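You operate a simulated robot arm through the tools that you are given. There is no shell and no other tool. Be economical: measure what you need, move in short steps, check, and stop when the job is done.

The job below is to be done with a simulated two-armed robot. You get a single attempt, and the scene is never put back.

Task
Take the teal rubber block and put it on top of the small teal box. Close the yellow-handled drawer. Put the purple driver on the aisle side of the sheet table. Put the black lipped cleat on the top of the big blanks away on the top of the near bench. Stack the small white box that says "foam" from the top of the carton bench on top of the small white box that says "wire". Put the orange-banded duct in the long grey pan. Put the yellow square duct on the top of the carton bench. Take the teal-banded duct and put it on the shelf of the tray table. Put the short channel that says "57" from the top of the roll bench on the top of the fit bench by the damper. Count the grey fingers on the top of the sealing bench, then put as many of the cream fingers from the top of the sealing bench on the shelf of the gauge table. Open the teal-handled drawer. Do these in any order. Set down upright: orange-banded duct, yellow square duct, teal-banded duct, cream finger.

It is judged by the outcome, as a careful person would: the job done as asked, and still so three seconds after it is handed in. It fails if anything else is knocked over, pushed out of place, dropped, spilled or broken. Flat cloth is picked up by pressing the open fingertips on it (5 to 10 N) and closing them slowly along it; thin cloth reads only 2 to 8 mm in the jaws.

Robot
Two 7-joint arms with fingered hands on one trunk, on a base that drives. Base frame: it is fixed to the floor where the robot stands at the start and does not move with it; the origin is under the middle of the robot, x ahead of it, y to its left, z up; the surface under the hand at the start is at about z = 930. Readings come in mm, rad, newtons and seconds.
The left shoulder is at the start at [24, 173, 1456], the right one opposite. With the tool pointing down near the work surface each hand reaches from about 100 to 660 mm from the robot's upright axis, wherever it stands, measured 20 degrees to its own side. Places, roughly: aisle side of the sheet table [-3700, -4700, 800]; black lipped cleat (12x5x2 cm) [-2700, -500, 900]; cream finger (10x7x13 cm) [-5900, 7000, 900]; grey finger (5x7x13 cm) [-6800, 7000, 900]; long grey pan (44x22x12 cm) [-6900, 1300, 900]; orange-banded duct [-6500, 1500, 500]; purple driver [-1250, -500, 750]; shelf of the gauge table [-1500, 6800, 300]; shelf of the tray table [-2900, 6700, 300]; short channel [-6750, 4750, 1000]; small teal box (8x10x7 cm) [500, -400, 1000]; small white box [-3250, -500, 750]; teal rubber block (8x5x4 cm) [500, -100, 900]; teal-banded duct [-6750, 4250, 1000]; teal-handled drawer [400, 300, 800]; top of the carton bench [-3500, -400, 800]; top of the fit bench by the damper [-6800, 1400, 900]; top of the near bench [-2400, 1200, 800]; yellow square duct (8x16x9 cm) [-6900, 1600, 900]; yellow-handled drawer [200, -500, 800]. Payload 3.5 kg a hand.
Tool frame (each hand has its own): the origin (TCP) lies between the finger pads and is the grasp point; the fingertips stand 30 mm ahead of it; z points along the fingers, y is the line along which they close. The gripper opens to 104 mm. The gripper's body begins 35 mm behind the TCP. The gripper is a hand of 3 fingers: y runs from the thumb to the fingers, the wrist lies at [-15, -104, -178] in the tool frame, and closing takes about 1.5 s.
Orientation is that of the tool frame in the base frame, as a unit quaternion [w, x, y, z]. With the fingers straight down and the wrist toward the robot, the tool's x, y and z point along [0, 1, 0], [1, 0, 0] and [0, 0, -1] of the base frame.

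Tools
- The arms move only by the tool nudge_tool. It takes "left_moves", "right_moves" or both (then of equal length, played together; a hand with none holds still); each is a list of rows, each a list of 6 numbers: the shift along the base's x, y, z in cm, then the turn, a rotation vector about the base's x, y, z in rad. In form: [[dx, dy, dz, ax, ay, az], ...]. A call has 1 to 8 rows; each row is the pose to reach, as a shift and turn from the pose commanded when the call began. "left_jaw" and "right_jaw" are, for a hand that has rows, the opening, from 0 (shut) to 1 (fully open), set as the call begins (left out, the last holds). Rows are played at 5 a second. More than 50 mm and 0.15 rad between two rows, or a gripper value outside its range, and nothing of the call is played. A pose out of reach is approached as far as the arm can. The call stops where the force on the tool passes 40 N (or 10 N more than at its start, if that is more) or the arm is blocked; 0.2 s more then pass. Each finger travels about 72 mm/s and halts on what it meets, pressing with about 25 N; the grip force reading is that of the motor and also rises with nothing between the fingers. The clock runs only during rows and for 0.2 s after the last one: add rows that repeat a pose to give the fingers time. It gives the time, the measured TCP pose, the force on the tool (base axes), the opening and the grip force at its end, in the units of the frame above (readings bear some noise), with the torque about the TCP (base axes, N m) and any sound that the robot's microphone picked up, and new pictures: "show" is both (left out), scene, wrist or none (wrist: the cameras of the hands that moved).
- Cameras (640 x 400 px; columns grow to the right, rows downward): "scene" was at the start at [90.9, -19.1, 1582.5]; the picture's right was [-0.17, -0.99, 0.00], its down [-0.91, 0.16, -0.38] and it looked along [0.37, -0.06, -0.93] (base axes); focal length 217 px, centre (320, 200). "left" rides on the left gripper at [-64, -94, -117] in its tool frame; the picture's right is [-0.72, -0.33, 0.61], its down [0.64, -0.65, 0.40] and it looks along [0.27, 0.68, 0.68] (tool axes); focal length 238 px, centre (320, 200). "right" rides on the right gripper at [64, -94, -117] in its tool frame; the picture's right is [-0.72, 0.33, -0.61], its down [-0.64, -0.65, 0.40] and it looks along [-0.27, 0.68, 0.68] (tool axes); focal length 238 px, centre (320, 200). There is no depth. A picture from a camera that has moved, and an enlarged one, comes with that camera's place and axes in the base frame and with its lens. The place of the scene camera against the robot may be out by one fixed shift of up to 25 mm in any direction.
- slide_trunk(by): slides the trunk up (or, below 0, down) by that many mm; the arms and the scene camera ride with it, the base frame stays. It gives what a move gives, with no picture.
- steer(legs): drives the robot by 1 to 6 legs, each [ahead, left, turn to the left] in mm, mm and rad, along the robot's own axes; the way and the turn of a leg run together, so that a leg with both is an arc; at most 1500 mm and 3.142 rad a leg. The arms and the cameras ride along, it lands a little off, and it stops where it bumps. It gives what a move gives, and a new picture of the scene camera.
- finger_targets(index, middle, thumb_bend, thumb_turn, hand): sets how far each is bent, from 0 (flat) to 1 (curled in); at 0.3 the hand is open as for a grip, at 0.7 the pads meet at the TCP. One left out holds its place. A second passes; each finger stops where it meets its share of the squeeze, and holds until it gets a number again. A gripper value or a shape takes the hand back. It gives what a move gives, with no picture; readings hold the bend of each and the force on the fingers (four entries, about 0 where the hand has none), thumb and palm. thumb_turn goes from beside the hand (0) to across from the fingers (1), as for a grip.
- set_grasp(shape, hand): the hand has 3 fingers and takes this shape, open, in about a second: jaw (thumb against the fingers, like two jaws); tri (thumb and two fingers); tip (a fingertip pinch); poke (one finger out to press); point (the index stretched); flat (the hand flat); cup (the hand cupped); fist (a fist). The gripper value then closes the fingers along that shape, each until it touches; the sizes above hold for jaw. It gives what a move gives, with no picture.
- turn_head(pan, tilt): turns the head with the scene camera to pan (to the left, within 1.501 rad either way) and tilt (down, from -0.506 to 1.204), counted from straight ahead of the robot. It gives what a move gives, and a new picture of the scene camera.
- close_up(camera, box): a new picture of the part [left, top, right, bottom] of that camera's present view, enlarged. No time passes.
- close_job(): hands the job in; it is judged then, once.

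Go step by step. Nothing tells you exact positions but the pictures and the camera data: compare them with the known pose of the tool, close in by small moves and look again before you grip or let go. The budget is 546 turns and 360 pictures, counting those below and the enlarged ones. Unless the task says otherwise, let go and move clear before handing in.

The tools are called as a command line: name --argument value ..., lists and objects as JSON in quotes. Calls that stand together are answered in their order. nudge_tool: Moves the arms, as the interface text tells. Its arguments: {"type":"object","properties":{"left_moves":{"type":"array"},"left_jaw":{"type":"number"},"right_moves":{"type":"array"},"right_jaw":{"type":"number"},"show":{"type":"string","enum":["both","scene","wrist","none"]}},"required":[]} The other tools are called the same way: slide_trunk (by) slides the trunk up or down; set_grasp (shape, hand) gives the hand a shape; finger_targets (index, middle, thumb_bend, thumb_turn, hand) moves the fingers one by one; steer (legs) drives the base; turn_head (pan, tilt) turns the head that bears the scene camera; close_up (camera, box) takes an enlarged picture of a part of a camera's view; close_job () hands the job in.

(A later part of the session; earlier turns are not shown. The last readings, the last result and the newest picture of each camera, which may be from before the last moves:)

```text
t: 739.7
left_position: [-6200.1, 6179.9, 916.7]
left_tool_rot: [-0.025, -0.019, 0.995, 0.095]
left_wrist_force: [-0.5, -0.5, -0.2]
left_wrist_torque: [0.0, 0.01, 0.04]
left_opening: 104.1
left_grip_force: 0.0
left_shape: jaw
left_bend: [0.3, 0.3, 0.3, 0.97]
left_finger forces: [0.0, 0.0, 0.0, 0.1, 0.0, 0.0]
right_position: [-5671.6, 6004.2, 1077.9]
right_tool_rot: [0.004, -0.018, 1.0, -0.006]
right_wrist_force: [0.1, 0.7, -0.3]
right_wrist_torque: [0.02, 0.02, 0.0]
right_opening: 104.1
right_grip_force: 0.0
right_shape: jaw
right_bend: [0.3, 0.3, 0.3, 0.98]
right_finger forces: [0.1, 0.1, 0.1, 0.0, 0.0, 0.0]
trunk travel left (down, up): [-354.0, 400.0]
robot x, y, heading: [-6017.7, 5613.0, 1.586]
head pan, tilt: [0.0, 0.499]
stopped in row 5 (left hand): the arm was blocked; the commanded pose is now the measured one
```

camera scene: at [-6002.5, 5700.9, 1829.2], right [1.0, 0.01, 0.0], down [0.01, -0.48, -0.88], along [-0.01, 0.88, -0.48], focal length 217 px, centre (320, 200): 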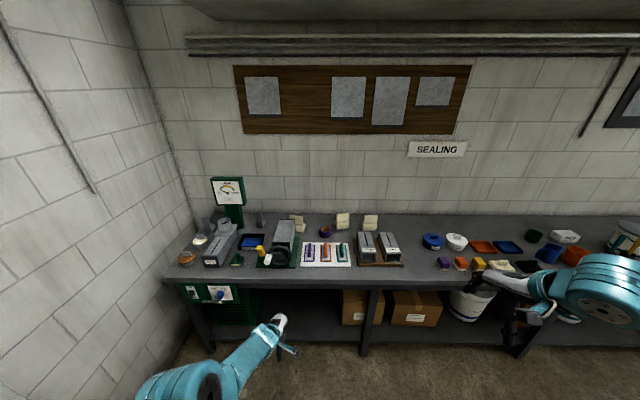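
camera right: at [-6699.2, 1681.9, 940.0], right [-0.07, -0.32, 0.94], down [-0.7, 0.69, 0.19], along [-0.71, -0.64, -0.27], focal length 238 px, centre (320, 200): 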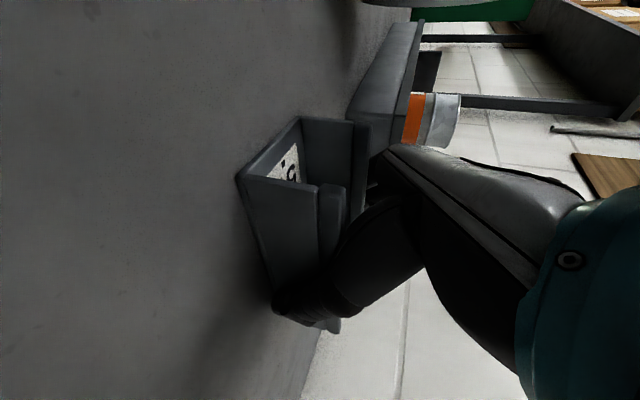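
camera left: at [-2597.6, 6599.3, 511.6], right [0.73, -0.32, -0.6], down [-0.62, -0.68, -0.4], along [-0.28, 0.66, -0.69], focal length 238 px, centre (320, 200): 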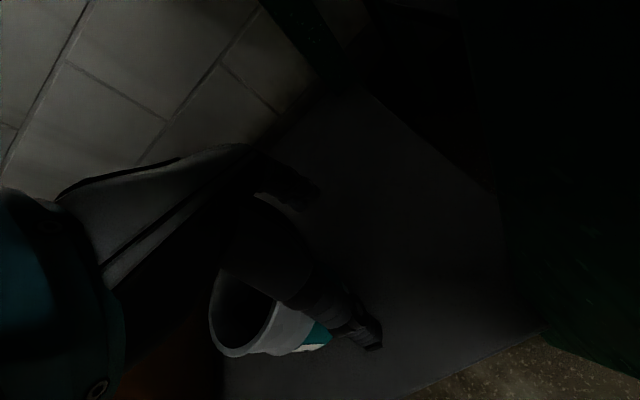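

nudge_tool --left_moves '[[-1, -4, 1, -0.05, 0, 0], [-3, -8, 2, -0.1, -0.02, 0], [-5, -12, 3, -0.15, -0.03, -0.02], [-7, -16, 4, -0.19, -0.05, -0.038], [-9, -20, 5, -0.19, -0.05, -0.038], [-11, -23, 6, -0.19, -0.05, -0.038]]' --show "none"

nudge_tool --left_moves '[[1, 2, 3, 0, 0, 0], [2, 4, 6, 0, 0, 0], [3, 6, 9, 0, 0, 0], [4, 8, 12, 0, 0, 0], [5, 10, 14, 0, 0, 0]]' --show "scene"

```text
t: 741.1
left_position: [-6309.9, 5960.0, 970.8]
left_tool_rot: [0.004, 0.002, 1.0, -0.002]
left_wrist_force: [-0.3, -0.6, -0.7]
left_wrist_torque: [0.01, -0.05, 0.02]
left_opening: 104.2
left_grip_force: 0.1
left_shape: jaw
left_bend: [0.3, 0.3, 0.3, 0.97]
left_finger forces: [0.0, 0.0, 0.0, 0.0, 0.0, 0.1]
left hand out of reach, approached as far as the arm can: row 6
right_position: [-5672.2, 6004.9, 1078.0]
right_tool_rot: [0.003, -0.018, 1.0, -0.005]
right_wrist_force: [-0.4, 0.5, -0.2]
right_wrist_torque: [-0.04, 0.01, -0.01]
right_opening: 104.1
right_grip_force: 0.1
right_shape: jaw
right_bend: [0.3, 0.3, 0.3, 0.98]
right_finger forces: [0.1, 0.1, 0.1, 0.0, 0.0, 0.1]
trunk travel left (down, up): [-354.0, 400.0]
robot x, y, heading: [-6021.8, 5607.8, 1.583]
head pan, tilt: [0.0, 0.499]
```

```text
t: 742.3
left_position: [-6259.3, 6062.3, 1110.7]
left_tool_rot: [0.003, 0.001, 1.0, -0.002]
left_wrist_force: [0.3, -0.5, 0.0]
left_wrist_torque: [-0.02, 0.01, -0.03]
left_opening: 103.8
left_grip_force: 0.0
left_shape: jaw
left_bend: [0.3, 0.3, 0.3, 0.97]
left_finger forces: [0.0, 0.0, 0.0, 0.0, 0.0, 0.0]
right_position: [-5671.7, 6004.5, 1078.6]
right_tool_rot: [0.003, -0.018, 1.0, -0.006]
right_wrist_force: [-0.3, 1.0, -0.9]
right_wrist_torque: [0.02, 0.02, 0.01]
right_opening: 103.9
right_grip_force: 0.1
right_shape: jaw
right_bend: [0.3, 0.3, 0.3, 0.98]
right_finger forces: [0.1, 0.0, 0.0, 0.0, 0.0, 0.0]
trunk travel left (down, up): [-354.0, 400.0]
robot x, y, heading: [-6019.8, 5610.3, 1.586]
head pan, tilt: [0.0, 0.499]
camera scene: at [-6002.5, 5742.4, 1437.8], right [1.0, 0.01, 0.0], down [0.01, -0.48, -0.88], along [-0.01, 0.88, -0.48], focal length 217 px, centre (320, 200)
```

scene: 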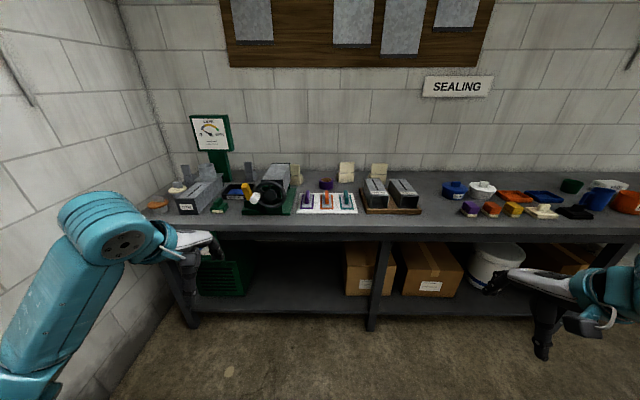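

Both arms are well-postured. Approaching the bench.

steer --legs '[[0, -320, -0.015], [650, 0, 0]]'

close_up --camera "left" --box '[0, 0, 640, 400]'

```text
t: 747.6
left_position: [-5944.7, 6717.8, 1111.3]
left_tool_rot: [0.003, 0.009, 1.0, -0.002]
left_wrist_force: [0.3, -0.1, 0.0]
left_wrist_torque: [0.0, 0.02, 0.0]
left_opening: 104.0
left_grip_force: 0.1
left_shape: jaw
left_bend: [0.3, 0.3, 0.3, 0.97]
left_finger forces: [0.0, 0.0, 0.1, 0.1, 0.0, 0.0]
right_position: [-5358.0, 6651.3, 1080.2]
right_tool_rot: [0.002, -0.01, 1.0, -0.006]
right_wrist_force: [0.3, 0.0, -0.6]
right_wrist_torque: [-0.01, -0.01, -0.02]
right_opening: 104.0
right_grip_force: 0.1
right_shape: jaw
right_bend: [0.3, 0.3, 0.3, 0.98]
right_finger forces: [0.1, 0.0, 0.0, 0.0, 0.1, 0.0]
trunk travel left (down, up): [-354.0, 400.0]
robot x, y, heading: [-5710.6, 6259.5, 1.568]
head pan, tilt: [0.0, 0.499]
camera scene: at [-5693.1, 6393.8, 1437.9], right [1.0, 0.0, 0.0], down [0.0, -0.48, -0.88], along [0.0, 0.88, -0.48], focal length 217 px, centre (320, 200)
```

scene: 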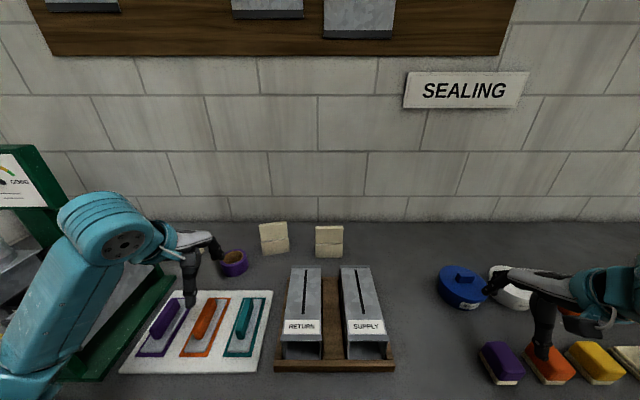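

```text
1.00 times, centred on (320, 200) of left (not enlarged: the box is as wide or as high as the picture)
camera zoom: at [-5883.5, 6622.2, 1229.3], right [0.72, -0.34, -0.61], down [-0.65, -0.64, -0.41], along [-0.25, 0.69, -0.68], focal length 238 px, centre (320, 200)
```

zoom: 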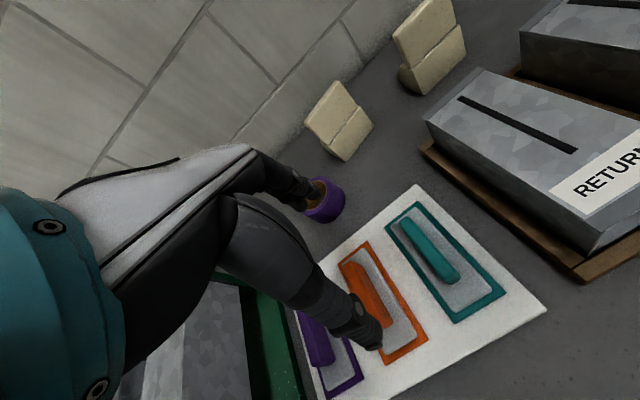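

Moving the left hand nearer to the left-hand cream finger for a better look.

nudge_tool --left_moves '[[1, 4, 0, 0, 0, 0], [2, 8, 0, 0, 0, 0], [3, 12, 0, 0, 0, 0], [4, 16, 0, 0, 0, 0], [4, 16, 0, 0, 0, 0]]' --show "wrist"

close_up --camera "scene" --box '[200, 190, 380, 290]'

```text
t: 748.8
left_position: [-5901.8, 6879.0, 1112.0]
left_tool_rot: [0.002, 0.008, 1.0, -0.001]
left_wrist_force: [0.1, 0.0, 0.0]
left_wrist_torque: [0.0, -0.03, -0.02]
left_opening: 103.8
left_grip_force: 0.1
left_shape: jaw
left_bend: [0.3, 0.3, 0.3, 0.97]
left_finger forces: [0.1, 0.1, 0.0, 0.0, 0.0, 0.0]
right_position: [-5359.2, 6650.5, 1077.4]
right_tool_rot: [0.004, -0.01, 1.0, -0.005]
right_wrist_force: [-0.7, -0.2, 0.4]
right_wrist_torque: [-0.01, 0.02, 0.03]
right_opening: 103.9
right_grip_force: 0.1
right_shape: jaw
right_bend: [0.3, 0.3, 0.3, 0.98]
right_finger forces: [0.1, 0.0, 0.0, 0.0, 0.0, 0.1]
trunk travel left (down, up): [-354.0, 400.0]
robot x, y, heading: [-5714.1, 6261.3, 1.572]
head pan, tilt: [0.0, 0.499]
camera left: at [-5840.2, 6783.8, 1228.5], right [0.72, -0.34, -0.61], down [-0.65, -0.64, -0.41], along [-0.25, 0.69, -0.68], focal length 238 px, centre (320, 200)
```

left: 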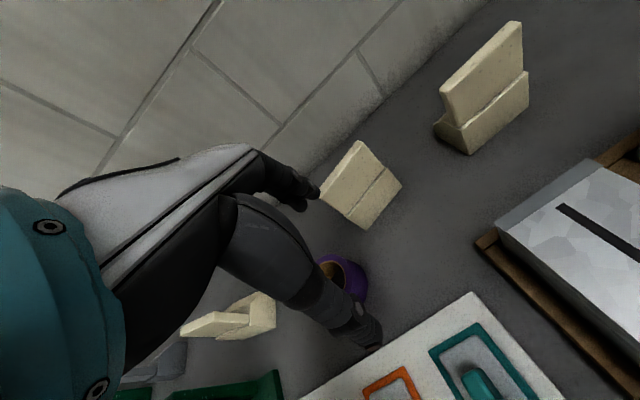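

```text
3.56 times, centred on (290, 240) of scene
camera zoom: at [-5693.6, 6393.0, 1438.0], right [1.0, 0.0, 0.0], down [0.0, -0.48, -0.88], along [0.0, 0.88, -0.48], focal length 772 px, centre (427, 58)
```

zoom: 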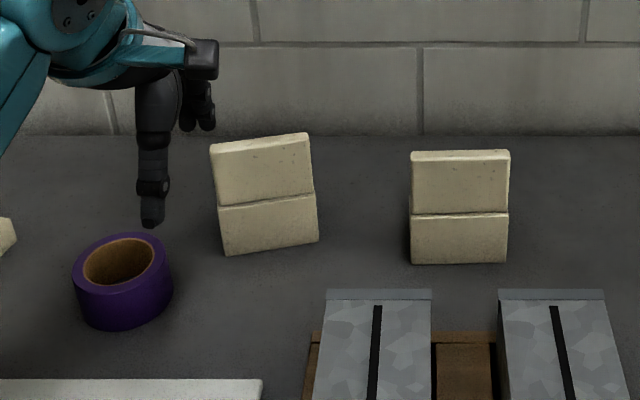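

The cream fingers stand deep on the bench (tops at y≈7005–7035, z≈1002). To reach them I'll turn the robot so that the reaching shoulder leads: first clockwise for the left hand.

steer --legs '[[0, 0, -0.45]]'

slide_trunk --by -50

nudge_tool --left_moves '[[-3, 0, 4, 0, 0, 0.12], [-7, 0, 5, 0, 0, 0.24], [-11, 1, 5, 0, 0, 0.36], [-15, 2, 5, 0, 0, 0.48], [-19, 3, 5, 0, 0, 0.6], [-23, 4, 5, 0, 0, 0.7], [-26, 4, 5, 0, 0, 0.73]]' --show "both"

```text
t: 750.6
left_position: [-5608.2, 6898.8, 1110.6]
left_tool_rot: [0.002, 0.236, 0.972, -0.003]
left_wrist_force: [0.3, 0.1, 0.5]
left_wrist_torque: [0.02, 0.0, -0.06]
left_opening: 104.0
left_grip_force: 0.1
left_shape: jaw
left_bend: [0.3, 0.3, 0.3, 0.97]
left_finger forces: [0.0, 0.0, 0.1, 0.1, 0.2, 0.1]
right_position: [-5223.2, 6453.4, 1078.5]
right_tool_rot: [0.001, 0.218, 0.976, -0.006]
right_wrist_force: [-1.1, -0.1, 0.1]
right_wrist_torque: [0.03, 0.01, 0.0]
right_opening: 104.0
right_grip_force: 0.0
right_shape: jaw
right_bend: [0.3, 0.3, 0.3, 0.98]
right_finger forces: [0.0, 0.0, 0.1, 0.1, 0.0, 0.0]
trunk travel left (down, up): [-354.0, 400.0]
robot x, y, heading: [-5714.5, 6260.6, 1.108]
head pan, tilt: [0.0, 0.499]
camera scene: at [-5630.0, 6378.5, 1437.9], right [0.9, -0.44, 0.0], down [-0.21, -0.43, -0.88], along [0.39, 0.79, -0.48], focal length 217 px, centre (320, 200)
```

scene: 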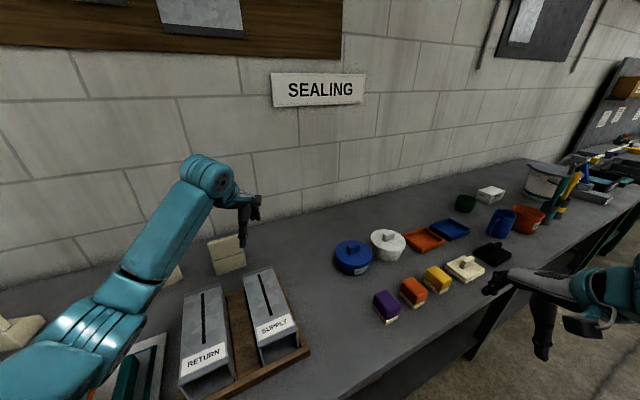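

```text
t: 751.5
left_position: [-5607.6, 6899.6, 1062.2]
left_tool_rot: [0.003, 0.237, 0.972, -0.002]
left_wrist_force: [-0.1, -0.6, 0.4]
left_wrist_torque: [-0.03, 0.02, 0.0]
left_opening: 103.9
left_grip_force: 0.1
left_shape: jaw
left_bend: [0.3, 0.3, 0.3, 0.97]
left_finger forces: [0.1, 0.0, 0.0, 0.0, 0.0, 0.1]
right_position: [-5223.4, 6452.7, 1029.6]
right_tool_rot: [0.002, 0.217, 0.976, -0.005]
right_wrist_force: [-0.5, -1.9, 0.9]
right_wrist_torque: [0.02, 0.01, -0.03]
right_opening: 104.5
right_grip_force: 0.0
right_shape: jaw
right_bend: [0.3, 0.3, 0.3, 0.98]
right_finger forces: [0.0, 0.0, 0.0, 0.0, 0.1, 0.1]
trunk travel left (down, up): [-304.0, 450.0]
robot x, y, heading: [-5711.9, 6259.0, 1.112]
head pan, tilt: [0.0, 0.499]
```

```text
t: 753.1
left_position: [-5868.0, 6938.4, 1112.0]
left_tool_rot: [0.004, -0.127, 0.992, -0.002]
left_wrist_force: [1.4, 0.0, -0.1]
left_wrist_torque: [0.0, -0.05, -0.01]
left_opening: 104.0
left_grip_force: 0.0
left_shape: jaw
left_bend: [0.3, 0.3, 0.3, 0.97]
left_finger forces: [0.1, 0.0, 0.0, 0.0, 0.1, 0.1]
right_position: [-5223.0, 6454.2, 1029.0]
right_tool_rot: [0.002, 0.218, 0.976, -0.005]
right_wrist_force: [0.1, -0.6, -0.8]
right_wrist_torque: [-0.01, -0.04, -0.02]
right_opening: 104.1
right_grip_force: 0.0
right_shape: jaw
right_bend: [0.3, 0.3, 0.3, 0.98]
right_finger forces: [0.0, 0.0, 0.1, 0.0, 0.1, 0.0]
trunk travel left (down, up): [-304.0, 450.0]
robot x, y, heading: [-5713.4, 6263.1, 1.106]
head pan, tilt: [0.0, 0.499]
camera scene: at [-5623.3, 6393.4, 1387.3], right [0.9, -0.44, 0.0], down [-0.21, -0.43, -0.88], along [0.39, 0.79, -0.48], focal length 217 px, centre (320, 200)
camera left: at [-5782.5, 6863.5, 1229.9], right [0.78, -0.14, -0.61], down [-0.45, -0.79, -0.41], along [-0.43, 0.59, -0.68], focal length 238 px, centre (320, 200)
```

scene: 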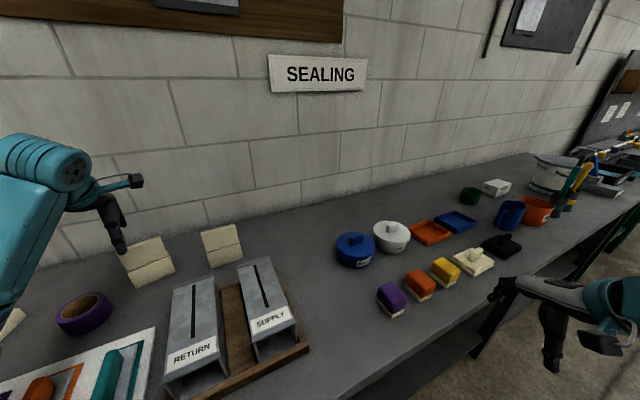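
left: 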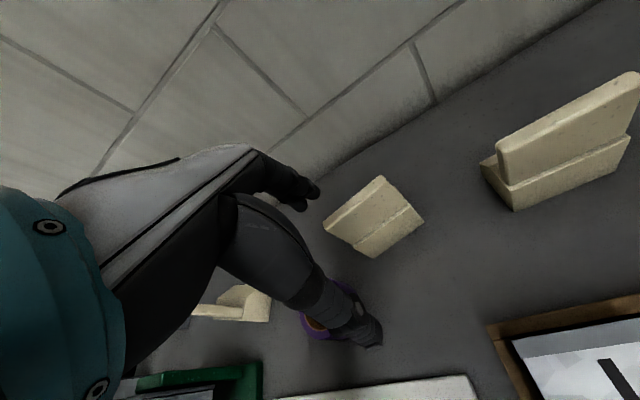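

The slab's front-top edge runs from about [-5925,7021] to [-5835,7048] at z≈1002; I'll move over its middle and look once more before descending.

nudge_tool --left_moves '[[-0.5, 4, -1, 0, 0, 0.02], [-1, 8, -2, 0, 0, 0.02], [-1.6, 11, -3, 0, 0, 0.02], [-1.6, 11, -5, 0, 0, 0.02]]' --show "wrist"

close_up --camera "scene" --box '[60, 160, 240, 300]'

```text
t: 754.1
left_position: [-5882.4, 7048.2, 1060.3]
left_tool_rot: [0.003, -0.136, 0.991, -0.001]
left_wrist_force: [0.2, -0.5, -0.8]
left_wrist_torque: [0.0, 0.01, -0.02]
left_opening: 103.7
left_grip_force: 0.0
left_shape: jaw
left_bend: [0.3, 0.3, 0.3, 0.97]
left_finger forces: [0.0, 0.0, 0.0, 0.0, 0.0, 0.0]
right_position: [-5223.1, 6452.5, 1028.2]
right_tool_rot: [0.002, 0.217, 0.976, -0.007]
right_wrist_force: [0.0, -0.1, 0.1]
right_wrist_torque: [-0.01, -0.01, 0.01]
right_opening: 104.3
right_grip_force: 0.0
right_shape: jaw
right_bend: [0.3, 0.3, 0.3, 0.98]
right_finger forces: [0.1, 0.0, 0.0, 0.1, 0.1, 0.0]
trunk travel left (down, up): [-304.0, 450.0]
robot x, y, heading: [-5711.2, 6263.3, 1.111]
head pan, tilt: [0.0, 0.499]
camera left: at [-5796.6, 6974.8, 1177.8], right [0.78, -0.12, -0.61], down [-0.44, -0.8, -0.41], along [-0.44, 0.59, -0.68], focal length 238 px, centre (320, 200)
```

left: 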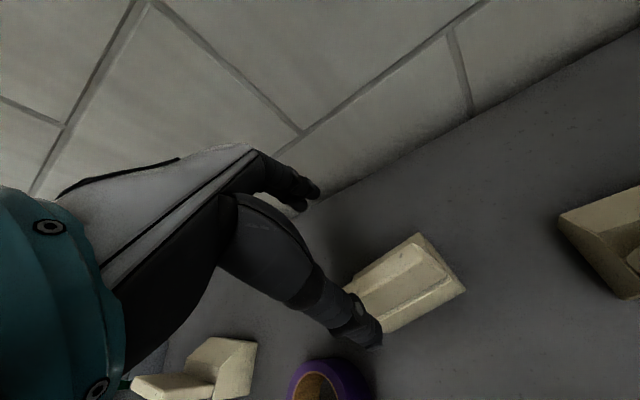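

```text
2.86 times, centred on (150, 230) of scene
camera zoom: at [-5622.9, 6393.6, 1387.2], right [0.9, -0.44, 0.0], down [-0.21, -0.43, -0.88], along [0.39, 0.79, -0.48], focal length 620 px, centre (806, 114)
```

zoom: 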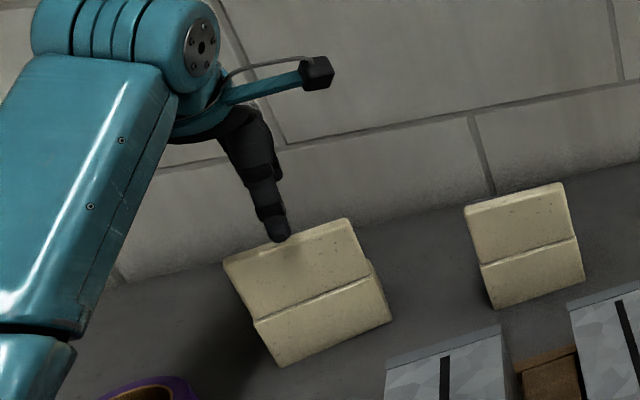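

The hand is centred on the slab. Descending with the jaw open.

nudge_tool --left_moves '[[0, 0, -2, 0, 0, 0], [0, 0, -4, 0, 0, 0], [0, 0, -5.5, 0, 0, 0], [0, 0, -7, 0, 0, 0]]' --show "wrist"

nudge_tool --left_moves '[[0, 0, 0, 0, 0, 0], [0, 0, 0, 0, 0, 0], [0, 0, 0, 0, 0, 0], [0, 0, 0, 0, 0, 0], [0, 0, 0, 0, 0, 0], [0, 0, 0, 0, 0, 0]]' --left_jaw 0 --show "wrist"

```text
t: 755.1
left_position: [-5885.0, 7048.8, 992.8]
left_tool_rot: [0.003, -0.136, 0.991, -0.002]
left_wrist_force: [0.2, 0.7, 0.7]
left_wrist_torque: [0.0, 0.0, 0.0]
left_opening: 104.3
left_grip_force: 0.1
left_shape: jaw
left_bend: [0.3, 0.3, 0.3, 0.97]
left_finger forces: [0.0, 0.0, 0.1, 0.0, 0.0, 0.0]
right_position: [-5223.4, 6453.1, 1028.4]
right_tool_rot: [0.003, 0.217, 0.976, -0.007]
right_wrist_force: [0.1, 0.4, -0.7]
right_wrist_torque: [-0.04, 0.0, 0.02]
right_opening: 103.9
right_grip_force: 0.0
right_shape: jaw
right_bend: [0.3, 0.3, 0.3, 0.98]
right_finger forces: [0.0, 0.0, 0.1, 0.0, 0.0, 0.0]
trunk travel left (down, up): [-304.0, 450.0]
robot x, y, heading: [-5713.1, 6260.6, 1.112]
head pan, tilt: [0.0, 0.499]
camera left: at [-5798.1, 6974.9, 1109.7], right [0.78, -0.12, -0.61], down [-0.44, -0.8, -0.41], along [-0.44, 0.58, -0.68], focal length 238 px, centre (320, 200)
```

left: 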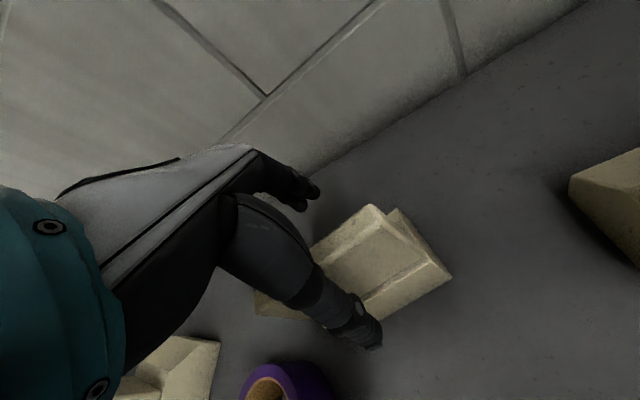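

```text
t: 756.5
left_position: [-5884.4, 7048.6, 990.9]
left_tool_rot: [0.003, -0.137, 0.991, -0.002]
left_wrist_force: [0.8, -0.9, 0.4]
left_wrist_torque: [0.02, 0.0, -0.03]
left_opening: 15.5
left_grip_force: 24.9
left_shape: jaw
left_bend: [0.7, 0.7, 0.72, 1.0]
left_finger forces: [12.5, 6.0, 0.0, 0.1, 19.2, 0.0]
right_position: [-5222.9, 6453.8, 1027.7]
right_tool_rot: [0.003, 0.217, 0.976, -0.007]
right_wrist_force: [0.0, 0.2, -0.5]
right_wrist_torque: [-0.02, -0.05, -0.03]
right_opening: 103.6
right_grip_force: 0.0
right_shape: jaw
right_bend: [0.3, 0.3, 0.3, 0.98]
right_finger forces: [0.1, 0.0, 0.0, 0.1, 0.0, 0.0]
trunk travel left (down, up): [-304.0, 450.0]
robot x, y, heading: [-5710.4, 6262.8, 1.112]
head pan, tilt: [0.0, 0.499]
camera left: at [-5797.8, 6974.9, 1109.7], right [0.78, -0.12, -0.61], down [-0.44, -0.8, -0.41], along [-0.44, 0.58, -0.68], focal length 238 px, centre (320, 200)
```

left: 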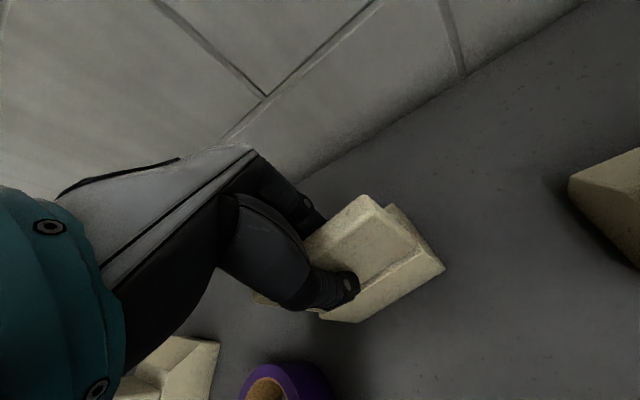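

Slab gripped (15 mm thick). Lift it.

nudge_tool --left_moves '[[0, 0, 2, 0, 0, 0], [0, 0, 5, 0, 0, 0], [0, 0, 9, 0, 0, 0], [0, 0, 13, 0, 0, 0], [0, 0, 16, 0, 0, 0]]' --show "wrist"

```text
t: 757.7
left_position: [-5884.3, 7045.6, 1152.2]
left_tool_rot: [0.002, -0.136, 0.991, -0.002]
left_wrist_force: [-0.8, -0.5, -4.0]
left_wrist_torque: [-0.03, 0.01, 0.0]
left_opening: 15.2
left_grip_force: 25.1
left_shape: jaw
left_bend: [0.7, 0.7, 0.72, 1.0]
left_finger forces: [13.3, 6.0, 0.0, 0.1, 19.4, 0.0]
right_position: [-5222.3, 6453.2, 1028.8]
right_tool_rot: [0.003, 0.218, 0.976, -0.007]
right_wrist_force: [-0.5, -1.5, 0.7]
right_wrist_torque: [0.01, -0.01, -0.01]
right_opening: 104.0
right_grip_force: 0.0
right_shape: jaw
right_bend: [0.3, 0.3, 0.3, 0.98]
right_finger forces: [0.1, 0.0, 0.0, 0.1, 0.0, 0.0]
trunk travel left (down, up): [-304.0, 450.0]
robot x, y, heading: [-5711.3, 6256.7, 1.115]
head pan, tilt: [0.0, 0.499]
camera left: at [-5798.0, 6972.1, 1270.3], right [0.78, -0.12, -0.61], down [-0.44, -0.8, -0.4], along [-0.44, 0.58, -0.68], focal length 238 px, centre (320, 200)
```

left: 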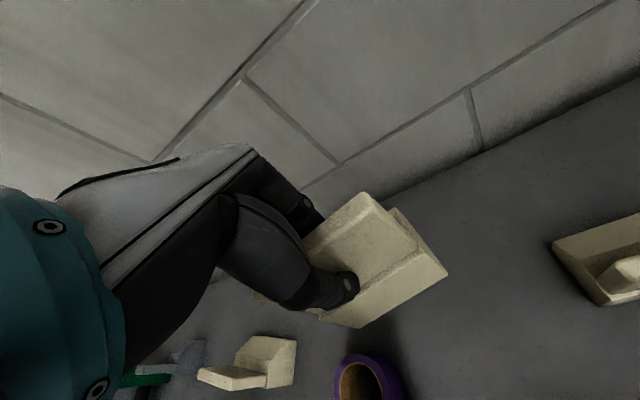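

Lifted. Now retract it, turn the robot the other way, and take the next one with the right hand.

nudge_tool --left_moves '[[1.5, -3.5, 0, 0, 0, -0.1], [3.5, -7, 0, 0, 0, -0.2], [5.5, -10.5, 0, 0, 0, -0.3], [7.5, -14, 0, 0, 0, -0.4], [9.5, -17.5, 0, 0, 0, -0.5], [11.5, -21, 0, 0, 0, -0.6], [13.5, -24.5, 0, 0, 0, -0.7], [15, -27, 0, 0, 0, -0.74]]' --right_moves '[[0, 0, 2, 0, 0, 0], [0, 0, 4, 0, 0, 0], [0, 0, 6, 0, 0, 0], [0, 0, 8, 0, 0, 0], [0, 0, 10, 0, 0, 0], [0, 0, 11, 0, 0, 0], [0, 0, 12, 0, 0, 0], [0, 0, 12, 0, 0, 0]]' --show "none"

steer --legs '[[0, 0, 0.9], [48, 75, 0]]'

nudge_tool --right_moves '[[0, 0, 0, 0, 0, -0.1], [0, 0, 0, 0, 0, -0.2], [0, 0, 0, 0, 0, -0.3], [0, 0, 0, 0, 0, -0.4]]' --show "both"

```text
t: 759.5
left_position: [-5732.1, 6776.5, 1150.2]
left_tool_rot: [0.002, 0.232, 0.973, -0.001]
left_wrist_force: [0.2, 0.6, -3.7]
left_wrist_torque: [0.0, 0.01, 0.02]
left_opening: 15.0
left_grip_force: 25.1
left_shape: jaw
left_bend: [0.7, 0.7, 0.72, 1.0]
left_finger forces: [12.9, 6.2, 0.0, 0.0, 19.0, 0.1]
right_position: [-5222.0, 6453.1, 1147.8]
right_tool_rot: [0.002, 0.217, 0.976, -0.006]
right_wrist_force: [0.7, 0.3, -0.3]
right_wrist_torque: [0.02, 0.02, -0.01]
right_opening: 104.1
right_grip_force: 0.0
right_shape: jaw
right_bend: [0.3, 0.3, 0.3, 0.98]
right_finger forces: [0.0, 0.0, 0.0, 0.0, 0.0, 0.1]
trunk travel left (down, up): [-304.0, 450.0]
robot x, y, heading: [-5716.4, 6261.6, 1.111]
head pan, tilt: [0.0, 0.499]
```

```text
t: 762.9
left_position: [-6213.3, 6579.1, 1150.2]
left_tool_rot: [0.004, -0.21, 0.978, -0.001]
left_wrist_force: [1.6, -10.8, -1.1]
left_wrist_torque: [-0.96, -0.19, -0.08]
left_opening: 17.3
left_grip_force: 25.1
left_shape: jaw
left_bend: [0.7, 0.7, 0.72, 1.0]
left_finger forces: [15.4, 6.9, 0.0, 0.1, 30.7, 0.1]
right_position: [-5639.1, 6773.8, 1147.7]
right_tool_rot: [0.004, -0.224, 0.975, -0.003]
right_wrist_force: [-0.6, 0.0, -0.4]
right_wrist_torque: [0.01, -0.03, -0.02]
right_opening: 104.0
right_grip_force: 0.0
right_shape: jaw
right_bend: [0.3, 0.3, 0.3, 0.98]
right_finger forces: [0.1, 0.0, 0.0, 0.1, 0.1, 0.0]
trunk travel left (down, up): [-304.0, 450.0]
robot x, y, heading: [-5795.8, 6270.0, 2.001]
head pan, tilt: [0.0, 0.499]
camera scene: at [-5845.8, 6406.2, 1387.4], right [0.91, 0.42, 0.0], down [0.2, -0.43, -0.88], along [-0.37, 0.8, -0.48], focal length 217 px, centre (320, 200)
```

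scene: 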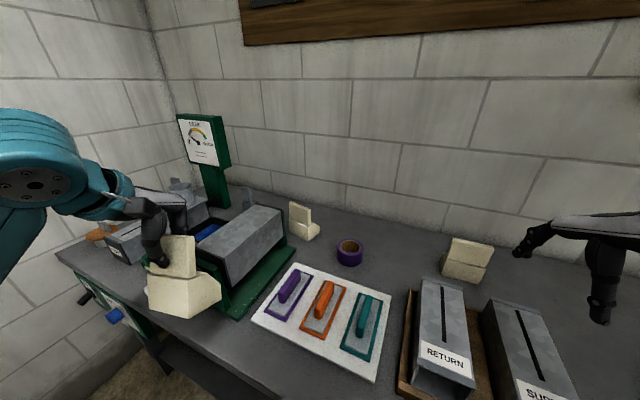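

```text
t: 763.9
left_position: [-6212.9, 6579.0, 1150.3]
left_tool_rot: [0.003, -0.21, 0.978, -0.002]
left_wrist_force: [1.7, -8.1, -3.6]
left_wrist_torque: [-0.81, -0.13, -0.04]
left_opening: 17.2
left_grip_force: 24.9
left_shape: jaw
left_bend: [0.7, 0.7, 0.72, 1.0]
left_finger forces: [15.7, 6.7, 0.1, 0.1, 28.8, 0.1]
right_position: [-5639.9, 6773.7, 1148.3]
right_tool_rot: [0.003, -0.026, 1.0, -0.005]
right_wrist_force: [0.1, 0.9, 0.1]
right_wrist_torque: [0.0, -0.04, -0.02]
right_opening: 103.7
right_grip_force: 0.0
right_shape: jaw
right_bend: [0.3, 0.3, 0.3, 0.98]
right_finger forces: [0.0, 0.1, 0.0, 0.1, 0.0, 0.0]
trunk travel left (down, up): [-304.0, 450.0]
robot x, y, heading: [-5798.4, 6268.9, 2.0]
head pan, tilt: [0.0, 0.499]
camera scene: at [-5845.4, 6406.2, 1387.3], right [0.91, 0.42, 0.0], down [0.2, -0.43, -0.88], along [-0.37, 0.8, -0.48], focal length 217 px, centre (320, 200)
camera right: at [-5698.6, 6678.3, 1265.6], right [0.7, 0.37, 0.61], down [0.68, -0.62, -0.39], along [0.24, 0.69, -0.68], focal length 238 px, centre (320, 200)
```

scene: 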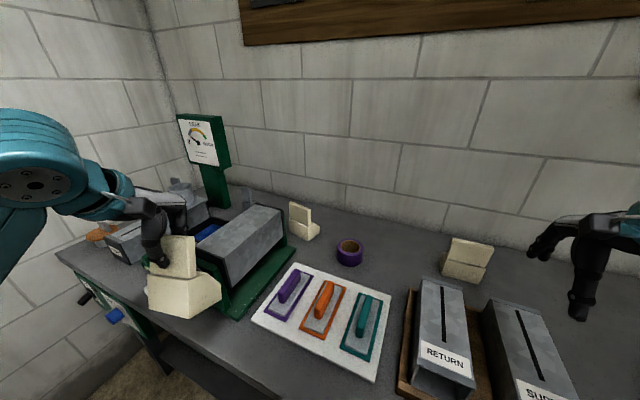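
right: 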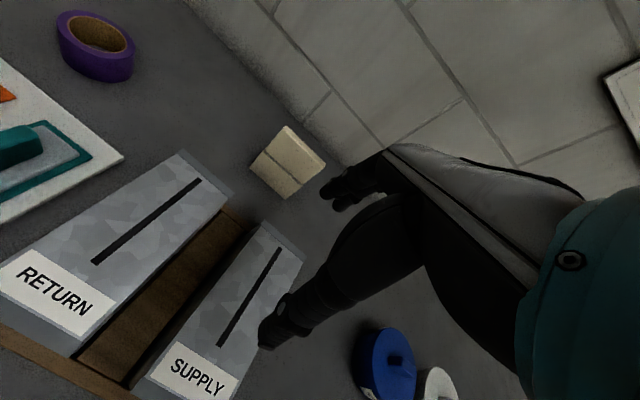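

The held finger is brushing something near the blower; raising and pulling it back immediately.

nudge_tool --left_moves '[[0.5, -1.5, 1, 0, 0, 0], [1, -3, 3, 0, 0, 0], [2, -5, 6, 0, 0, 0], [3, -6, 9, 0, 0, 0]]' --show "scene"

close_up --camera "scene" --box '[80, 170, 320, 340]'

```text
t: 764.9
left_position: [-6183.1, 6519.4, 1241.5]
left_tool_rot: [0.003, -0.21, 0.978, -0.001]
left_wrist_force: [-0.2, 0.4, -4.3]
left_wrist_torque: [0.05, 0.03, 0.0]
left_opening: 15.7
left_grip_force: 25.2
left_shape: jaw
left_bend: [0.7, 0.7, 0.72, 1.0]
left_finger forces: [13.4, 6.2, 0.0, 0.1, 18.9, 0.0]
right_position: [-5638.7, 6774.8, 1148.8]
right_tool_rot: [0.003, -0.026, 1.0, -0.006]
right_wrist_force: [0.5, 0.3, -0.6]
right_wrist_torque: [-0.03, -0.02, 0.04]
right_opening: 103.9
right_grip_force: 0.1
right_shape: jaw
right_bend: [0.3, 0.3, 0.3, 0.98]
right_finger forces: [0.1, 0.0, 0.0, 0.0, 0.0, 0.0]
trunk travel left (down, up): [-304.0, 450.0]
robot x, y, heading: [-5796.5, 6271.1, 2.004]
head pan, tilt: [0.0, 0.499]
camera scene: at [-5844.9, 6407.3, 1387.3], right [0.91, 0.42, 0.0], down [0.2, -0.43, -0.88], along [-0.37, 0.8, -0.48], focal length 217 px, centre (320, 200)
```

scene: 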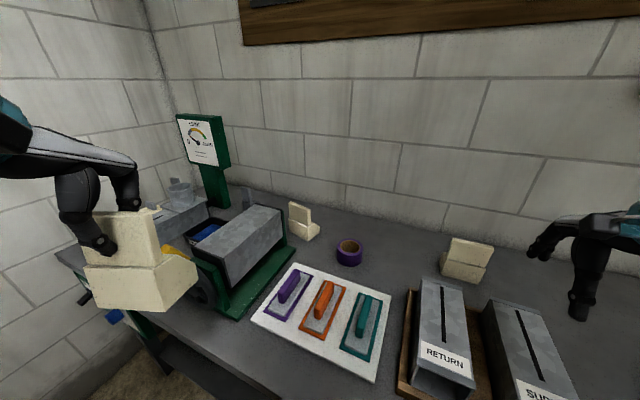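

```text
2.35 times, centred on (200, 255) of scene
camera zoom: at [-5844.9, 6407.3, 1387.3], right [0.91, 0.42, 0.0], down [0.2, -0.43, -0.88], along [-0.37, 0.8, -0.48], focal length 510 px, centre (602, 71)
```

zoom: 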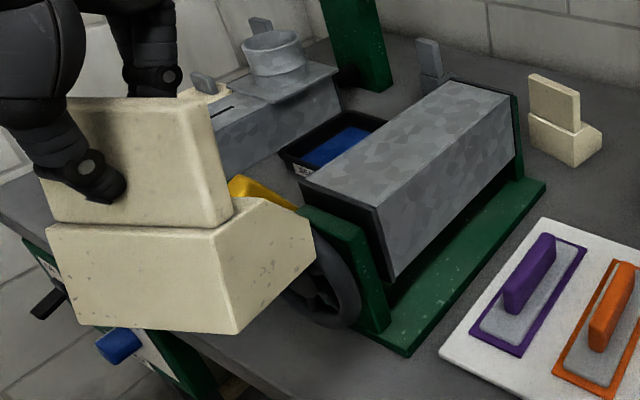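

Nothing was disturbed. Now the right hand toward the second cream finger at about [-5678,7018].

nudge_tool --right_moves '[[-1, 4, -1, 0, 0, 0], [-2, 8, -2, 0, 0, 0], [-3, 12, -3, 0, 0, 0], [-4, 16, -4, 0, 0, 0], [-4, 17, -5, 0, 0, 0], [-4, 17, -5, 0, 0, 0]]' --show "wrist"

```text
t: 766.3
left_position: [-6184.8, 6519.8, 1239.7]
left_tool_rot: [0.003, -0.211, 0.978, -0.002]
left_wrist_force: [-0.2, 0.6, -3.2]
left_wrist_torque: [0.04, 0.03, 0.0]
left_opening: 15.4
left_grip_force: 24.5
left_shape: jaw
left_bend: [0.7, 0.7, 0.72, 1.0]
left_finger forces: [13.3, 6.2, 0.0, 0.0, 18.7, 0.1]
right_position: [-5680.2, 6945.2, 1095.6]
right_tool_rot: [0.003, -0.026, 1.0, -0.004]
right_wrist_force: [1.0, -0.3, -0.4]
right_wrist_torque: [0.02, 0.05, -0.01]
right_opening: 104.1
right_grip_force: 0.0
right_shape: jaw
right_bend: [0.3, 0.3, 0.3, 0.98]
right_finger forces: [0.0, 0.0, 0.0, 0.0, 0.0, 0.0]
trunk travel left (down, up): [-304.0, 450.0]
robot x, y, heading: [-5797.2, 6275.4, 2.001]
head pan, tilt: [0.0, 0.499]
camera right: at [-5739.4, 6849.0, 1212.7], right [0.7, 0.37, 0.61], down [0.68, -0.62, -0.39], along [0.24, 0.69, -0.68], focal length 238 px, centre (320, 200)
```

right: 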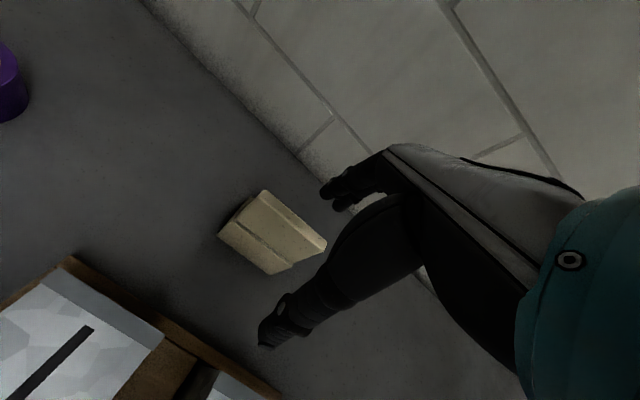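

Aligned; going over it and down.

nudge_tool --right_moves '[[0, 3, -1, 0, 0, 0.02], [0, 7.3, -2, 0, 0, 0.02], [0, 7.3, -4, 0, 0, 0.02], [0, 7.3, -6.5, 0, 0, 0.02], [0, 7.3, -8.5, 0, 0, 0.02], [0, 7.3, -10, 0, 0, 0.02]]' --show "wrist"

nudge_tool --right_moves '[[0, 0, 0, 0, 0, 0], [0, 0, 0, 0, 0, 0], [0, 0, 0, 0, 0, 0], [0, 0, 0, 0, 0, 0], [0, 0, 0, 0, 0, 0], [0, 0, 0, 0, 0, 0]]' --right_jaw 0 --show "wrist"

```text
t: 767.7
left_position: [-6183.3, 6519.9, 1240.5]
left_tool_rot: [0.003, -0.21, 0.978, -0.002]
left_wrist_force: [0.1, 0.2, -4.3]
left_wrist_torque: [0.09, 0.0, -0.01]
left_opening: 15.4
left_grip_force: 25.1
left_shape: jaw
left_bend: [0.7, 0.7, 0.72, 1.0]
left_finger forces: [13.3, 6.2, 0.0, 0.1, 18.7, 0.0]
right_position: [-5679.2, 7017.4, 995.3]
right_tool_rot: [0.004, -0.037, 0.999, -0.005]
right_wrist_force: [0.3, 0.5, -0.5]
right_wrist_torque: [0.01, -0.01, -0.04]
right_opening: 104.2
right_grip_force: 0.1
right_shape: jaw
right_bend: [0.3, 0.3, 0.3, 0.98]
right_finger forces: [0.0, 0.0, 0.1, 0.1, 0.0, 0.0]
trunk travel left (down, up): [-304.0, 450.0]
robot x, y, heading: [-5797.2, 6273.5, 2.003]
head pan, tilt: [0.0, 0.499]
camera right: at [-5735.9, 6920.1, 1112.2], right [0.69, 0.38, 0.61], down [0.69, -0.61, -0.39], along [0.22, 0.69, -0.68], focal length 238 px, centre (320, 200)
```

right: 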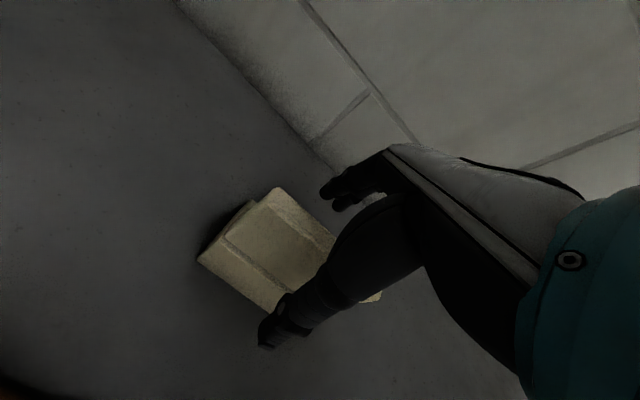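

```text
t: 769.1
left_position: [-6182.9, 6519.3, 1240.8]
left_tool_rot: [0.004, -0.211, 0.978, -0.002]
left_wrist_force: [0.2, 0.1, -3.8]
left_wrist_torque: [0.05, -0.01, -0.05]
left_opening: 15.4
left_grip_force: 25.0
left_shape: jaw
left_bend: [0.7, 0.7, 0.72, 1.0]
left_finger forces: [13.4, 6.2, 0.0, 0.0, 18.7, 0.0]
right_position: [-5678.4, 7017.1, 994.2]
right_tool_rot: [0.004, -0.036, 0.999, -0.006]
right_wrist_force: [0.0, -0.6, 0.3]
right_wrist_torque: [0.05, 0.03, 0.03]
right_opening: 11.0
right_grip_force: 25.2
right_shape: jaw
right_bend: [0.7, 0.7, 0.74, 1.0]
right_finger forces: [14.5, 7.8, 0.0, 0.1, 22.2, 0.0]
trunk travel left (down, up): [-304.0, 450.0]
robot x, y, heading: [-5797.9, 6271.9, 2.002]
head pan, tilt: [0.0, 0.499]
camera right: at [-5736.0, 6919.9, 1112.2], right [0.69, 0.38, 0.61], down [0.69, -0.61, -0.39], along [0.22, 0.69, -0.68], focal length 238 px, centre (320, 200)
```

right: 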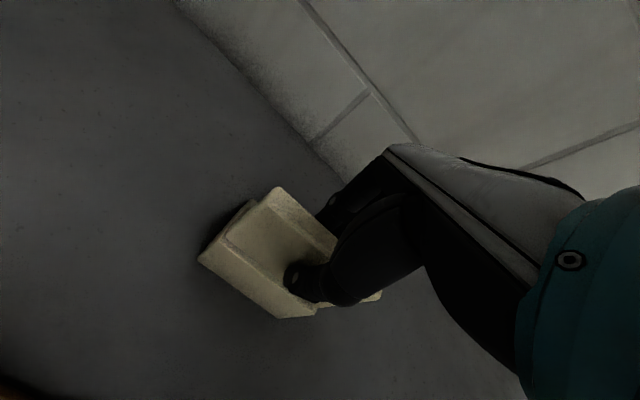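

Gripped. Lift, retract and back off from the bench.

nudge_tool --right_moves '[[0, 0, 2, 0, 0, 0], [0, 0, 5, 0, 0, 0], [0, 0, 9, 0, 0, 0], [0, 0, 13, 0, 0, 0], [0, -2, 17, 0, 0, 0], [0, -5, 19, 0, 0, 0], [0, -9, 20, 0, 0, 0], [0, -13, 20, 0, 0, 0]]' --show "wrist"

nudge_tool --right_moves '[[0.5, -3, 0, 0, 0, 0.1], [1, -6, 0, 0, 0, 0.2], [1.5, -9, 0, 0, 0, 0.3], [2, -12, 0, 0, 0, 0.38]]' --show "none"

steer --legs '[[0, 0, -0.43], [-650, 0, 0]]'

```text
t: 770.9
left_position: [-6182.4, 6519.6, 1240.3]
left_tool_rot: [0.003, -0.211, 0.977, -0.001]
left_wrist_force: [-0.7, -0.9, -3.7]
left_wrist_torque: [0.06, 0.03, -0.02]
left_opening: 15.3
left_grip_force: 25.1
left_shape: jaw
left_bend: [0.7, 0.7, 0.72, 1.0]
left_finger forces: [13.3, 6.2, 0.0, 0.0, 18.8, 0.0]
right_position: [-5678.6, 6885.9, 1196.1]
right_tool_rot: [0.003, -0.036, 0.999, -0.007]
right_wrist_force: [-0.3, -0.2, -3.1]
right_wrist_torque: [0.03, -0.02, 0.0]
right_opening: 10.9
right_grip_force: 24.9
right_shape: jaw
right_bend: [0.7, 0.7, 0.74, 1.0]
right_finger forces: [14.8, 8.1, 0.1, 0.0, 22.5, 0.0]
trunk travel left (down, up): [-304.0, 450.0]
robot x, y, heading: [-5794.8, 6273.7, 2.002]
head pan, tilt: [0.0, 0.499]
camera right: at [-5735.6, 6789.2, 1313.8], right [0.69, 0.38, 0.61], down [0.69, -0.61, -0.39], along [0.22, 0.69, -0.68], focal length 238 px, centre (320, 200)
```

right: 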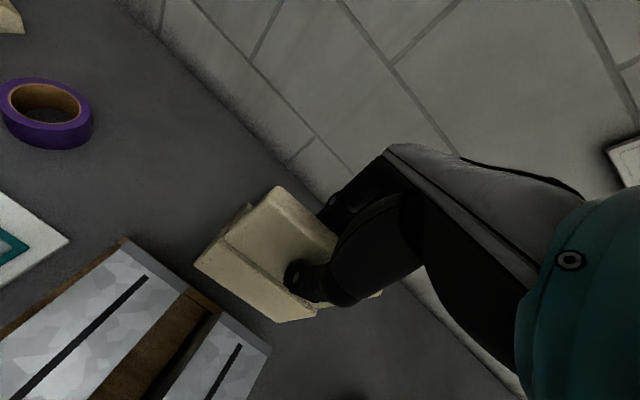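

```text
t: 771.9
left_position: [-6182.4, 6520.5, 1240.5]
left_tool_rot: [0.003, -0.21, 0.978, -0.001]
left_wrist_force: [0.8, -0.1, -4.2]
left_wrist_torque: [0.02, 0.02, 0.02]
left_opening: 15.0
left_grip_force: 24.9
left_shape: jaw
left_bend: [0.7, 0.7, 0.72, 1.0]
left_finger forces: [13.4, 6.2, 0.0, 0.0, 18.9, 0.0]
right_position: [-5659.0, 6764.1, 1195.2]
right_tool_rot: [0.003, -0.225, 0.974, -0.004]
right_wrist_force: [-0.2, 0.8, -4.4]
right_wrist_torque: [0.02, -0.02, 0.03]
right_opening: 10.8
right_grip_force: 24.5
right_shape: jaw
right_bend: [0.7, 0.7, 0.74, 1.0]
right_finger forces: [14.7, 8.1, 0.0, 0.0, 22.4, 0.0]
trunk travel left (down, up): [-304.0, 450.0]
robot x, y, heading: [-5797.2, 6272.0, 2.0]
head pan, tilt: [0.0, 0.499]
```

```text
t: 776.8
left_position: [-6046.7, 6003.4, 1239.1]
left_tool_rot: [0.002, 0.006, 1.0, -0.003]
left_wrist_force: [0.2, -0.1, -3.9]
left_wrist_torque: [0.03, 0.02, 0.02]
left_opening: 15.3
left_grip_force: 24.7
left_shape: jaw
left_bend: [0.7, 0.7, 0.72, 1.0]
left_finger forces: [13.3, 6.2, 0.1, 0.1, 18.7, 0.0]
right_position: [-5469.0, 6003.1, 1193.8]
right_tool_rot: [0.003, -0.008, 1.0, -0.006]
right_wrist_force: [0.3, -0.4, -4.1]
right_wrist_torque: [0.03, 0.02, 0.01]
right_opening: 10.7
right_grip_force: 24.9
right_shape: jaw
right_bend: [0.7, 0.7, 0.74, 1.0]
right_finger forces: [14.7, 8.1, 0.0, 0.0, 22.3, 0.1]
trunk travel left (down, up): [-304.0, 450.0]
robot x, y, heading: [-5800.3, 5613.1, 1.565]
head pan, tilt: [0.0, 0.499]
camera scene: at [-5782.1, 5764.7, 1387.2], right [1.0, -0.01, 0.0], down [0.0, -0.48, -0.88], along [0.0, 0.88, -0.48], focal length 217 px, centre (320, 200)
```

scene: 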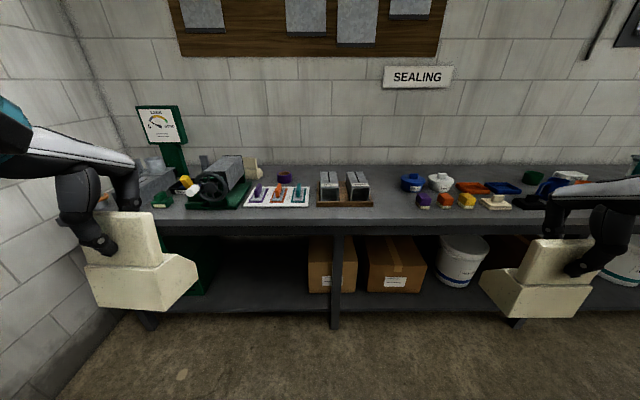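

Both cream fingers are held. Driving right along the clear lane to the gauge table.

steer --legs '[[0, -1400, 0.006], [0, -1400, 0], [0, -1350, 0]]'

turn_head --pan 0 --tilt 0.7

```text
t: 796.6
left_position: [-1911.8, 5968.2, 1240.3]
left_tool_rot: [0.003, 0.004, 1.0, -0.002]
left_wrist_force: [0.2, 0.1, -3.0]
left_wrist_torque: [0.04, 0.01, 0.02]
left_opening: 15.2
left_grip_force: 24.9
left_shape: jaw
left_bend: [0.7, 0.7, 0.72, 1.0]
left_finger forces: [13.3, 6.2, 0.0, 0.0, 18.7, 0.0]
right_position: [-1333.3, 5970.1, 1195.3]
right_tool_rot: [0.003, -0.009, 1.0, -0.006]
right_wrist_force: [0.6, -0.5, -4.2]
right_wrist_torque: [0.03, -0.03, -0.01]
right_opening: 10.6
right_grip_force: 24.8
right_shape: jaw
right_bend: [0.7, 0.7, 0.74, 1.0]
right_finger forces: [14.6, 8.0, 0.0, 0.1, 22.3, 0.0]
trunk travel left (down, up): [-304.0, 450.0]
robot x, y, heading: [-1665.5, 5580.7, 1.568]
head pan, tilt: [0.0, 0.499]
camera scene: at [-1646.0, 5731.3, 1387.1], right [1.0, 0.0, 0.0], down [0.0, -0.48, -0.88], along [0.0, 0.88, -0.48], focal length 217 px, centre (320, 200)
```

scene: 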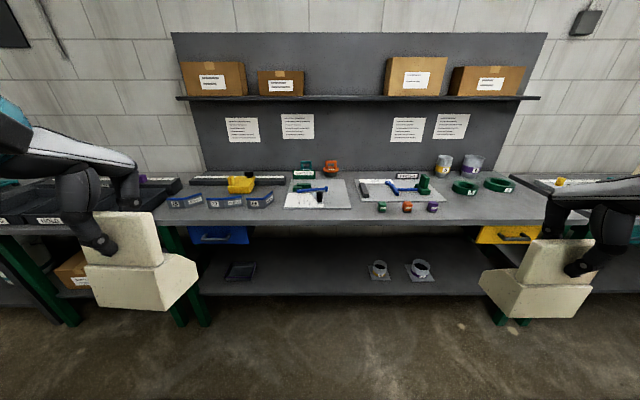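

```text
t: 797.4
left_position: [-1911.2, 5967.9, 1239.7]
left_tool_rot: [0.002, 0.005, 1.0, -0.002]
left_wrist_force: [-0.2, 0.6, -3.7]
left_wrist_torque: [0.06, -0.02, 0.02]
left_opening: 15.4
left_grip_force: 25.3
left_shape: jaw
left_bend: [0.7, 0.7, 0.72, 1.0]
left_finger forces: [13.2, 6.3, 0.0, 0.0, 18.7, 0.1]
right_position: [-1334.2, 5969.9, 1195.3]
right_tool_rot: [0.002, -0.009, 1.0, -0.006]
right_wrist_force: [0.5, 1.2, -3.6]
right_wrist_torque: [0.0, 0.02, -0.03]
right_opening: 10.7
right_grip_force: 24.8
right_shape: jaw
right_bend: [0.7, 0.7, 0.74, 1.0]
right_finger forces: [14.6, 8.0, 0.0, 0.0, 22.3, 0.0]
trunk travel left (down, up): [-304.0, 450.0]
robot x, y, heading: [-1665.0, 5580.0, 1.567]
head pan, tilt: [0.0, 0.7]
camera scene: at [-1646.3, 5725.2, 1369.5], right [1.0, 0.0, 0.0], down [0.0, -0.64, -0.77], along [0.0, 0.77, -0.64], focal length 217 px, centre (320, 200)
```

scene: 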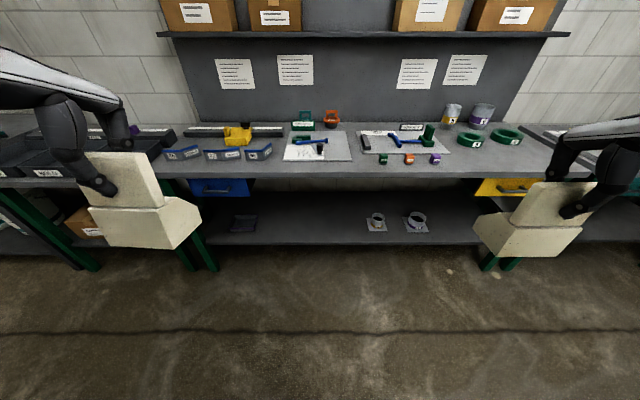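

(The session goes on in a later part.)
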